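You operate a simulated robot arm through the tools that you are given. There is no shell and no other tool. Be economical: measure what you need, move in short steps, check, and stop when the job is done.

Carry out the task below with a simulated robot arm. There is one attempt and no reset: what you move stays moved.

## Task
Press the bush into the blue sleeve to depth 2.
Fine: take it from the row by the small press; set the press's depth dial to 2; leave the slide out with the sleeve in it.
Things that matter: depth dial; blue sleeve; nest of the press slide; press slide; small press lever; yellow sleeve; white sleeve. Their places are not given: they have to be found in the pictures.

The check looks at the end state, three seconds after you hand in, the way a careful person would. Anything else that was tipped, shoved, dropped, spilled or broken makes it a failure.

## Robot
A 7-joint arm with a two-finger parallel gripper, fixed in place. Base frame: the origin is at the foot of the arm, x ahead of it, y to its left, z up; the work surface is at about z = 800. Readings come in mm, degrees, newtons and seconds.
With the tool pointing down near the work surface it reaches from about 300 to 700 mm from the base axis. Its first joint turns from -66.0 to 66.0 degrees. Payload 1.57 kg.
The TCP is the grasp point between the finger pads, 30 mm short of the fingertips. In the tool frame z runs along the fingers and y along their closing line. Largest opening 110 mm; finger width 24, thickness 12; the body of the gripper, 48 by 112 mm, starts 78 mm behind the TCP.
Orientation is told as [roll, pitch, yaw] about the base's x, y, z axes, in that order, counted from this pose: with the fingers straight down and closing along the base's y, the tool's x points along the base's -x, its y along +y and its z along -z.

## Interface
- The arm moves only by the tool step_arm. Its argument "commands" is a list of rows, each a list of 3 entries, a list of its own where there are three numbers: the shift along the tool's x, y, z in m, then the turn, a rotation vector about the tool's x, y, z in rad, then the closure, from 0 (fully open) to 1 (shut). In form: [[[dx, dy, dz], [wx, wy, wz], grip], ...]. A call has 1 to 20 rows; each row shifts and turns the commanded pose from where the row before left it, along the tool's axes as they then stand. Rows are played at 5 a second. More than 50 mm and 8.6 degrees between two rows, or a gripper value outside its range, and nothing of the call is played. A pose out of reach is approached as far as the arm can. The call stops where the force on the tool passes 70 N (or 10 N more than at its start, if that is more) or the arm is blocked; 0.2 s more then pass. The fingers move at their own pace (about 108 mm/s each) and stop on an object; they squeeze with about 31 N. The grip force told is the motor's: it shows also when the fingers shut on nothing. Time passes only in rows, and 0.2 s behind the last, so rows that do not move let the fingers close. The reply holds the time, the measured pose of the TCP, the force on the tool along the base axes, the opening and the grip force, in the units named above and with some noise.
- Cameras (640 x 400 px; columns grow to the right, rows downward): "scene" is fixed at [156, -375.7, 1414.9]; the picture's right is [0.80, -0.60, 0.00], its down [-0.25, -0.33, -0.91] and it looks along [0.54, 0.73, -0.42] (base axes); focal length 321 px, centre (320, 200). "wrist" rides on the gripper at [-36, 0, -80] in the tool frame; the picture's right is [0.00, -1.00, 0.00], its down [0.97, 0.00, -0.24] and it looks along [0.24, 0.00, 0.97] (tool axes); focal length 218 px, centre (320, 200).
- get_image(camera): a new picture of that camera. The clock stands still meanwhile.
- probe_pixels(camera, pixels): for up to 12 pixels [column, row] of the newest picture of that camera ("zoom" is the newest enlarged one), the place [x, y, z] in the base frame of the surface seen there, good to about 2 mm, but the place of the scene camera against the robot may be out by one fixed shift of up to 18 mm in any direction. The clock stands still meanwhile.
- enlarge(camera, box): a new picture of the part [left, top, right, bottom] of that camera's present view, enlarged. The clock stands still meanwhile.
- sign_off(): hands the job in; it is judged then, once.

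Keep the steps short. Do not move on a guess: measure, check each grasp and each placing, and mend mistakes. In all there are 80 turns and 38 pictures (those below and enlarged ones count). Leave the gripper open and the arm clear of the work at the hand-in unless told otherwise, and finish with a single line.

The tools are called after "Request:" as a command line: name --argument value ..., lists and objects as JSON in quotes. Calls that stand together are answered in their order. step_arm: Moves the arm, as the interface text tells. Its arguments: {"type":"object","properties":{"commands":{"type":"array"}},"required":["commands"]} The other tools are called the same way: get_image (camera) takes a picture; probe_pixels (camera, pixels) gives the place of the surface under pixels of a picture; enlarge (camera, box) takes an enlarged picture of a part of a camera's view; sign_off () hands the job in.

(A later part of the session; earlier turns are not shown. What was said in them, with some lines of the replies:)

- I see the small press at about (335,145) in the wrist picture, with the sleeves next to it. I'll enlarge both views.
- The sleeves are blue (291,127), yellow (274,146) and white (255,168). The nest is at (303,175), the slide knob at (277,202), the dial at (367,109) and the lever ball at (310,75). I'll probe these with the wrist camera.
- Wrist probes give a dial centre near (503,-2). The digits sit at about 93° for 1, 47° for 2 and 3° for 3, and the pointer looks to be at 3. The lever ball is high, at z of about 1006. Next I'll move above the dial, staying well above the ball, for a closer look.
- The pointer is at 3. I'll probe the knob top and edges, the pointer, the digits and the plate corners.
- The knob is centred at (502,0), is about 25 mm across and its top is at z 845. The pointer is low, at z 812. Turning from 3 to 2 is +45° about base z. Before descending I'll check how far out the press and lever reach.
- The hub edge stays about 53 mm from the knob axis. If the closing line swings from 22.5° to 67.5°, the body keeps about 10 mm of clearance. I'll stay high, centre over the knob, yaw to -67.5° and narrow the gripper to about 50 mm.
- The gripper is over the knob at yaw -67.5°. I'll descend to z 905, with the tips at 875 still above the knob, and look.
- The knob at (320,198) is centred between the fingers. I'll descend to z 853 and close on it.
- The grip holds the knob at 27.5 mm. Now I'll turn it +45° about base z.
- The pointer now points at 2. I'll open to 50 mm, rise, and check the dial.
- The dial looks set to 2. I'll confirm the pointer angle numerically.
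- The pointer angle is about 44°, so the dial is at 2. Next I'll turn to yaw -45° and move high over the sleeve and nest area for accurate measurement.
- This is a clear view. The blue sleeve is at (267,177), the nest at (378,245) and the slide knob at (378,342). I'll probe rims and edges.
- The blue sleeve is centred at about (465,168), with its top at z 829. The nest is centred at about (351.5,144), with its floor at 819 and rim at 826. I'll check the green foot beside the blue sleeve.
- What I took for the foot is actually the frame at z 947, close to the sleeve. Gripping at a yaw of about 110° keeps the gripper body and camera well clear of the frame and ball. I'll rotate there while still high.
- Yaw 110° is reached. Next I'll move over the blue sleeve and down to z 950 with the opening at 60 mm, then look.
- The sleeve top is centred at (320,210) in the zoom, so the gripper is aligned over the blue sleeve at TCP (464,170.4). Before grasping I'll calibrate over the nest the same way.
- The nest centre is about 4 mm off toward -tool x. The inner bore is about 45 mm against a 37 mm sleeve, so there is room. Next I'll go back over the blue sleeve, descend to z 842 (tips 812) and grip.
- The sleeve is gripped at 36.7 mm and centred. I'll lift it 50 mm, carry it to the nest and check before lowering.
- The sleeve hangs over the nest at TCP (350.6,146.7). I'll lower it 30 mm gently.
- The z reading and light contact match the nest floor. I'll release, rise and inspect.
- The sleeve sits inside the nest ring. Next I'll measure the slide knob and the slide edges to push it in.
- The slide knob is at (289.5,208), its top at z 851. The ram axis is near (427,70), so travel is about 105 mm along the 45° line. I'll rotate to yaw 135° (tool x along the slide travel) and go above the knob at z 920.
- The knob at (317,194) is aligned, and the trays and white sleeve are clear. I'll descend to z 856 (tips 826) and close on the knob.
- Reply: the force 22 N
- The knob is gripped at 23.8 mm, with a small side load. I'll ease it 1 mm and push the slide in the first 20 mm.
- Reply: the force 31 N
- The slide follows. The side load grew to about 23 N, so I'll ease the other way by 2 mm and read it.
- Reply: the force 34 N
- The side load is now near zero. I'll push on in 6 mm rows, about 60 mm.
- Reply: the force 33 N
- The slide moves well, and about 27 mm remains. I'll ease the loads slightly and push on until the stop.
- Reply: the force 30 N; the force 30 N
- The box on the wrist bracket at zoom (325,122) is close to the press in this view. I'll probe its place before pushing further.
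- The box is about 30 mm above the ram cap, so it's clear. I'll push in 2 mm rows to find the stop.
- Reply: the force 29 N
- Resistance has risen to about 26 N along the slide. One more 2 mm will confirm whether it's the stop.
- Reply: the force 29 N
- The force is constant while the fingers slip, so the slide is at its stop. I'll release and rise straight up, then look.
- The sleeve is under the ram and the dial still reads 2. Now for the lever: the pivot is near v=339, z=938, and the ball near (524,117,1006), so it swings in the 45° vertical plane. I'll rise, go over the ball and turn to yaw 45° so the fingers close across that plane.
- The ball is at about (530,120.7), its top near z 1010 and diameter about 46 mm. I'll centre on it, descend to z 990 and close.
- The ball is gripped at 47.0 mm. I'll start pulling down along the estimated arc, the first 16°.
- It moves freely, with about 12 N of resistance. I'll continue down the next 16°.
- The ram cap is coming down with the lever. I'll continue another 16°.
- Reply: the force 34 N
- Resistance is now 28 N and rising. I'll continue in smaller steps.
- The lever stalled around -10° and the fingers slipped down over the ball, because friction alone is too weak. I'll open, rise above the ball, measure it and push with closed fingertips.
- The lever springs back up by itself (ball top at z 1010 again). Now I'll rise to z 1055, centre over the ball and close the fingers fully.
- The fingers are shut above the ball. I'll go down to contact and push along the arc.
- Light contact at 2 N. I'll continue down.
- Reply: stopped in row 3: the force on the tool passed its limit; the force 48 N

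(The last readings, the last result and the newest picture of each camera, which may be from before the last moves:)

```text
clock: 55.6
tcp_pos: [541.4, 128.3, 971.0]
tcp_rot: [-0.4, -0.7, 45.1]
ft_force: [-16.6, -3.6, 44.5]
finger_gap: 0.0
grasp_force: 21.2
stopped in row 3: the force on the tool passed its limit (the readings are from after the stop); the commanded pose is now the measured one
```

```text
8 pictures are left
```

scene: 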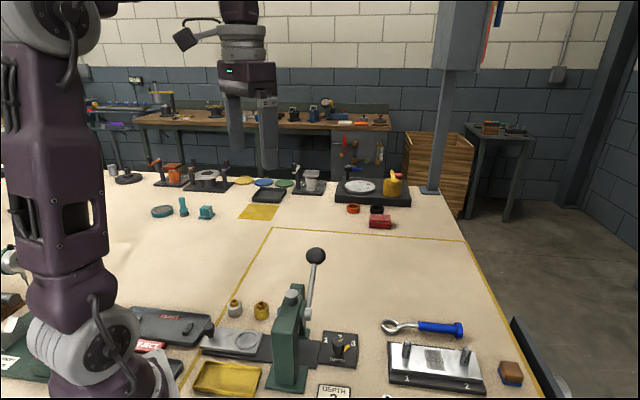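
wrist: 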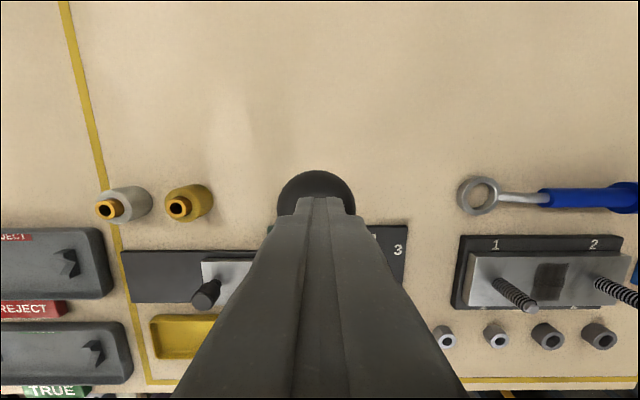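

The stop came at a ball height of about z 917, with the force over 70 N, which is probably the depth stop. I'll press once more for a moment to see whether it yields.

Request:
step_arm --commands '[[[0, 0, 0.003], [0, 0, 0], 1], [[0, 0, 0.003], [0, 0, 0], 1], [[0, 0, 0.003], [0, 0, 0], 1], [[0, 0, 0], [0, 0, 0], 1]]'

Request:
enlarge --camera "scene" --box '[220, 260, 360, 380]'

```text
clock: 56.0
tcp_pos: [541.5, 130.2, 971.1]
tcp_rot: [-0.5, -0.8, 45.0]
ft_force: [-11.8, -0.7, 38.7]
finger_gap: 0.0
grasp_force: 21.5
stopped in row 2: the force on the tool passed its limit (the readings are from after the stop); the commanded pose is now the measured one
```

```text
3.33 times, centred on (290, 320) of scene
```

zoom: 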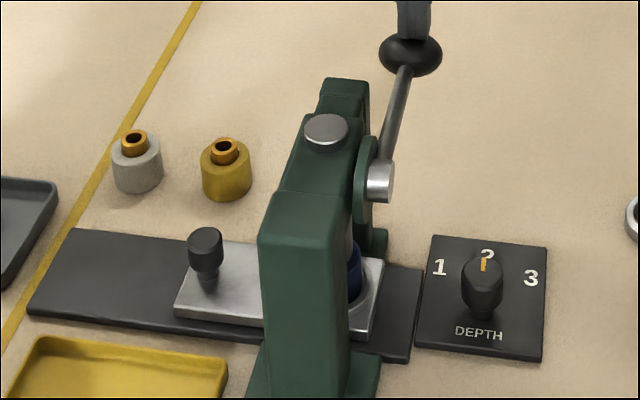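

It's a firm stop and doesn't yield. I'll rise slowly so the lever comes back up, and then look.

Request:
step_arm --commands '[[[0, 0, -0.012], [0, 0, 0], 1], [[0, 0, -0.012], [0, 0, 0], 1], [[0, 0, -0.012], [0, 0, 0], 1], [[0, 0, -0.015], [0, 0, 0], 1], [[0, 0, -0.02], [0, 0, 0], 1], [[0, 0, -0.03], [0, 0, 0], 0.8], [[0, 0, -0.03], [0, 0, 0], 0.55], [[0, 0, -0.03], [0, 0, 0], 0.55], [[0, 0, 0], [0, 0, 0], 0.55]]'

Request:
get_image --camera "wrist"

```text
clock: 58.0
tcp_pos: [538.8, 130.5, 1130.4]
tcp_rot: [-0.3, -0.6, 45.0]
ft_force: [-0.4, -0.4, 0.8]
finger_gap: 49.6
grasp_force: 0.1
```

```text
6 pictures are left
```

wrist: 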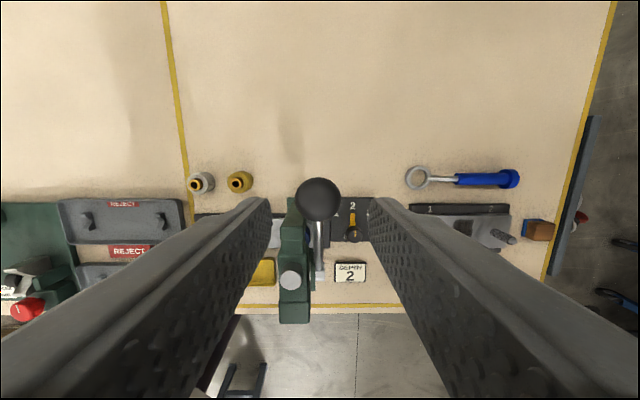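

The ball is up again. I'll correct the small tilt, move high over the slide knob's in-position (about (368,128)) and turn back to yaw 135°.

Request:
step_arm --commands '[[[0, 0, 0], [-0.0111, 0.0037, 0], 0.55], [[0.0306, 0.0297, 0], [0, 0, 0], 0.55], [[0.0306, 0.0297, 0], [0, 0, 0], 0.55], [[0.0306, 0.0297, 0], [0, 0, 0], 0.55], [[0.0306, 0.0297, 0], [0, 0, 0], 0.55], [[0, 0, 0], [0, 0, -0.1428], 0.55], [[0, 0, 0], [0, 0, -0.1428], 0.55], [[0, 0, 0], [0, 0, -0.1428], 0.55], [[0, 0, 0], [0, 0, -0.1428], 0.55], [[0, 0, 0], [0, 0, -0.1428], 0.55], [[0, 0, 0], [0, 0, -0.1428], 0.55], [[0, 0, 0], [0, 0, -0.1428], 0.55], [[0, 0, 0], [0, 0, -0.1428], 0.55], [[0, 0, 0], [0, 0, -0.1428], 0.55], [[0, 0, 0], [0, 0, -0.1428], 0.55], [[0, 0, 0], [0, 0, -0.1428], 0.55], [[0, 0, 0.045], [0, 0, 0], 0.55], [[0, 0, 0.045], [0, 0, 0], 0.55], [[0, 0, 0], [0, 0, 0], 0.55]]'

Request:
get_image --camera "wrist"

```text
clock: 62.0
tcp_pos: [367.5, 125.8, 1037.3]
tcp_rot: [-0.4, -0.2, 135.1]
ft_force: [-0.6, -0.1, 1.0]
finger_gap: 49.4
grasp_force: 0.0
```

```text
5 pictures are left
```

wrist: 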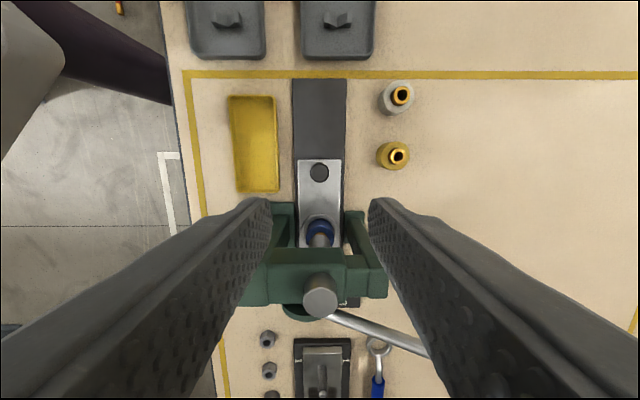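

Request:
probe_pixels --camera "wrist" --pixels '[[319, 172], [312, 172], [326, 172], [319, 165], [319, 178], [320, 296], [360, 325], [400, 342], [320, 240], [318, 228]]'

```text
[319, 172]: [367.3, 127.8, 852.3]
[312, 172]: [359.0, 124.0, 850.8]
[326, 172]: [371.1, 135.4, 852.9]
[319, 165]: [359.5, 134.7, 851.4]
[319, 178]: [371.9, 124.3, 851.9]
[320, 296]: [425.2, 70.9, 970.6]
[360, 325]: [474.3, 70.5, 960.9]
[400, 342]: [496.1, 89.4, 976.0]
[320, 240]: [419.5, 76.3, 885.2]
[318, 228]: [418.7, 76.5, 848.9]
```

The knob is at about (366,129), the ram is back up (cap at 970) and the lever is up. I'll descend onto the knob and grip it.

Request:
step_arm --commands '[[[-0.0045, 0, 0.04], [0, 0, 0], 0.55], [[0, 0, 0.045], [0, 0, 0], 0.55], [[0, 0, 0.045], [0, 0, 0], 0.55], [[0, 0, 0.03], [0, 0, 0], 0.55], [[0, 0, 0.02], [0, 0, 0], 0.55], [[0, 0, 0], [0, 0, 0], 0.55], [[0, 0, 0], [0, 0, 0], 0.95], [[0, 0, 0], [0, 0, 0], 0.95], [[0, 0, 0], [0, 0, 0], 0.95]]'

```text
clock: 64.0
tcp_pos: [364.0, 130.5, 858.6]
tcp_rot: [-0.1, -0.2, 135.1]
ft_force: [-11.6, -9.1, -14.0]
finger_gap: 23.6
grasp_force: 36.1
```

Gripped at 23.6 mm. I'll ease the side load and pull the slide out 54 mm.

Request:
step_arm --commands '[[[0, 0.003, 0], [0, 0, 0], 0.95], [[-0.006, 0, 0], [0, 0, 0], 0.95], [[-0.006, 0, 0], [0, 0, 0], 0.95], [[-0.006, 0, 0], [0, 0, 0], 0.95], [[-0.006, 0, 0], [0, 0, 0], 0.95], [[-0.006, 0, 0], [0, 0, 0], 0.95], [[-0.006, 0, 0], [0, 0, 0], 0.95], [[-0.006, 0, 0], [0, 0, 0], 0.95], [[-0.006, 0, 0], [0, 0, 0], 0.95], [[-0.006, 0, 0], [0, 0, 0], 0.95], [[0, 0, 0], [0, 0, 0], 0.95]]'

```text
clock: 66.4
tcp_pos: [326.3, 167.5, 859.7]
tcp_rot: [-0.7, -0.3, 135.1]
ft_force: [8.8, 9.3, 2.7]
finger_gap: 23.9
grasp_force: 35.6
```

The slide follows, and 55 mm remain. I'll pull on.

Request:
step_arm --commands '[[[-0.006, -0.002, 0], [0, 0, 0], 0.95], [[-0.006, 0, 0], [0, 0, 0], 0.95], [[-0.006, 0, 0], [0, 0, 0], 0.95], [[-0.006, 0, 0], [0, 0, 0], 0.95], [[-0.006, 0, 0], [0, 0, 0], 0.95], [[-0.006, 0, 0], [0, 0, 0], 0.95], [[-0.006, 0, 0], [0, 0, 0], 0.95], [[-0.006, 0, 0], [0, 0, 0], 0.95], [[-0.003, 0, 0], [0, 0, 0], 0.95], [[0, 0, 0], [0, 0, 0], 0.95]]'

```text
clock: 68.6
tcp_pos: [290.4, 204.4, 860.3]
tcp_rot: [-0.2, -0.1, 135.0]
ft_force: [-11.9, -7.9, -27.6]
finger_gap: 23.7
grasp_force: 36.2
```

I'll pull a few more mm to the outer stop.

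Request:
step_arm --commands '[[[-0.002, 0.001, 0], [0, 0, 0], 0.95], [[-0.002, 0, 0], [0, 0, 0], 0.95], [[-0.001, 0, 0], [0, 0, 0], 0.95], [[0, 0, 0], [0, 0, 0], 0.95]]'

```text
clock: 69.6
tcp_pos: [286.6, 208.5, 859.7]
tcp_rot: [-0.6, -0.3, 134.9]
ft_force: [-7.0, -6.5, -15.7]
finger_gap: 23.8
grasp_force: 36.4
```

The slide is back at its original out position. I'll release, rise and inspect the sleeve and bush.

Request:
step_arm --commands '[[[0, 0, 0], [0, 0, 0], 0.55], [[0, 0, 0], [0, 0, 0], 0.55], [[0, 0, 0], [0, 0, 0], 0.55], [[0, 0, -0.04], [0, 0, 0], 0.55], [[0, 0, -0.05], [0, 0, 0], 0.3], [[0, 0, -0.05], [0, 0, 0], 0], [[0, 0, 0], [0, 0, 0], 0]]'

Request:
enlarge --camera "wrist" --box '[240, 150, 400, 270]'

Request:
enlarge --camera "scene" --box '[200, 280, 300, 360]'

```text
clock: 71.2
tcp_pos: [285.6, 206.5, 999.7]
tcp_rot: [-0.5, -0.4, 135.0]
ft_force: [0.2, -0.2, -0.2]
finger_gap: 110.3
grasp_force: 0.0
```

```text
3.33 times, centred on (320, 210) of wrist
```

zoom: 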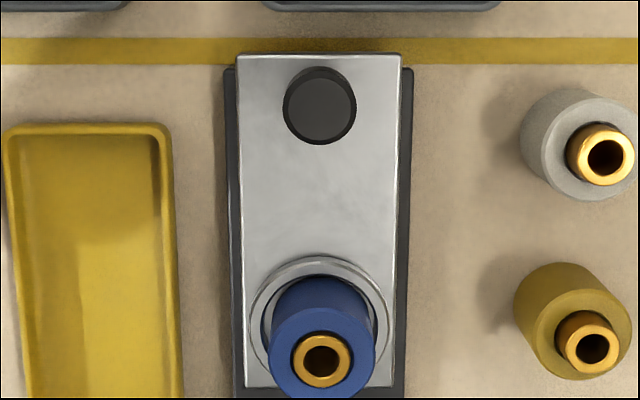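

```text
5.00 times, centred on (250, 320) of scene
```

zoom: 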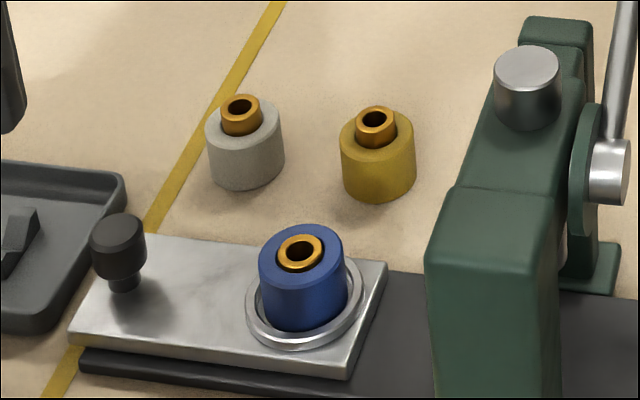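

The bush has clearly gone deeper and protrudes only slightly. I'll probe its protrusion against the yellow reference.

Request:
probe_pixels --camera "zoom" --pixels '[[283, 252], [318, 252], [300, 268], [268, 250], [335, 250], [300, 278], [300, 235], [364, 120], [350, 128], [376, 148], [527, 62]]'

```text
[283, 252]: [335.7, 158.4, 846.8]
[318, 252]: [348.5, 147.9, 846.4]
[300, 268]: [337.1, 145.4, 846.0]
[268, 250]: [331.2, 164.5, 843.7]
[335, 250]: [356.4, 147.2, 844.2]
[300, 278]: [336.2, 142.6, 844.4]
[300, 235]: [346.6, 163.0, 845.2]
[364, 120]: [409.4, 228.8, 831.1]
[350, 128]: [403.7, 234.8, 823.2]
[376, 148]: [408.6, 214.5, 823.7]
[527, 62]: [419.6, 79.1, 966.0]
```

The protrusion went from about 9 mm to about 2 mm, limited by the firm stop. The slide is out with the sleeve in the nest, the lever is up, the dial is at 2 and the other sleeves weren't disturbed. I'll raise the arm clear.

Request:
step_arm --commands '[[[0, 0, -0.045], [0, 0, 0], 0], [[0, 0, -0.045], [0, 0, 0], 0], [[0, 0, -0.045], [0, 0, 0], 0], [[0, 0, 0], [0, 0, 0], 0]]'

Request:
get_image --camera "scene"

```text
clock: 72.2
tcp_pos: [284.7, 204.7, 1134.7]
tcp_rot: [-0.4, -0.3, 134.9]
ft_force: [0.1, 0.2, -0.2]
finger_gap: 110.0
grasp_force: 0.0
```

```text
2 pictures are left
```

scene: 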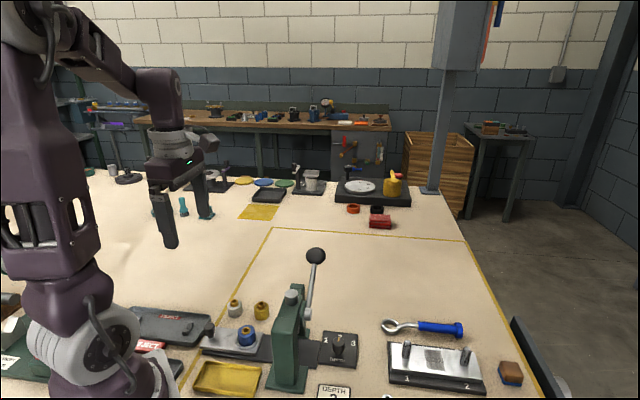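

Everything is in place and the arm is clear with the gripper open, so I'm handing in.

Request:
sign_off

```text
The job is handed in.
```

The bush is pressed into the blue sleeve against the firm stop with the depth dial at 2, and the slide is out with the sleeve in its nest.
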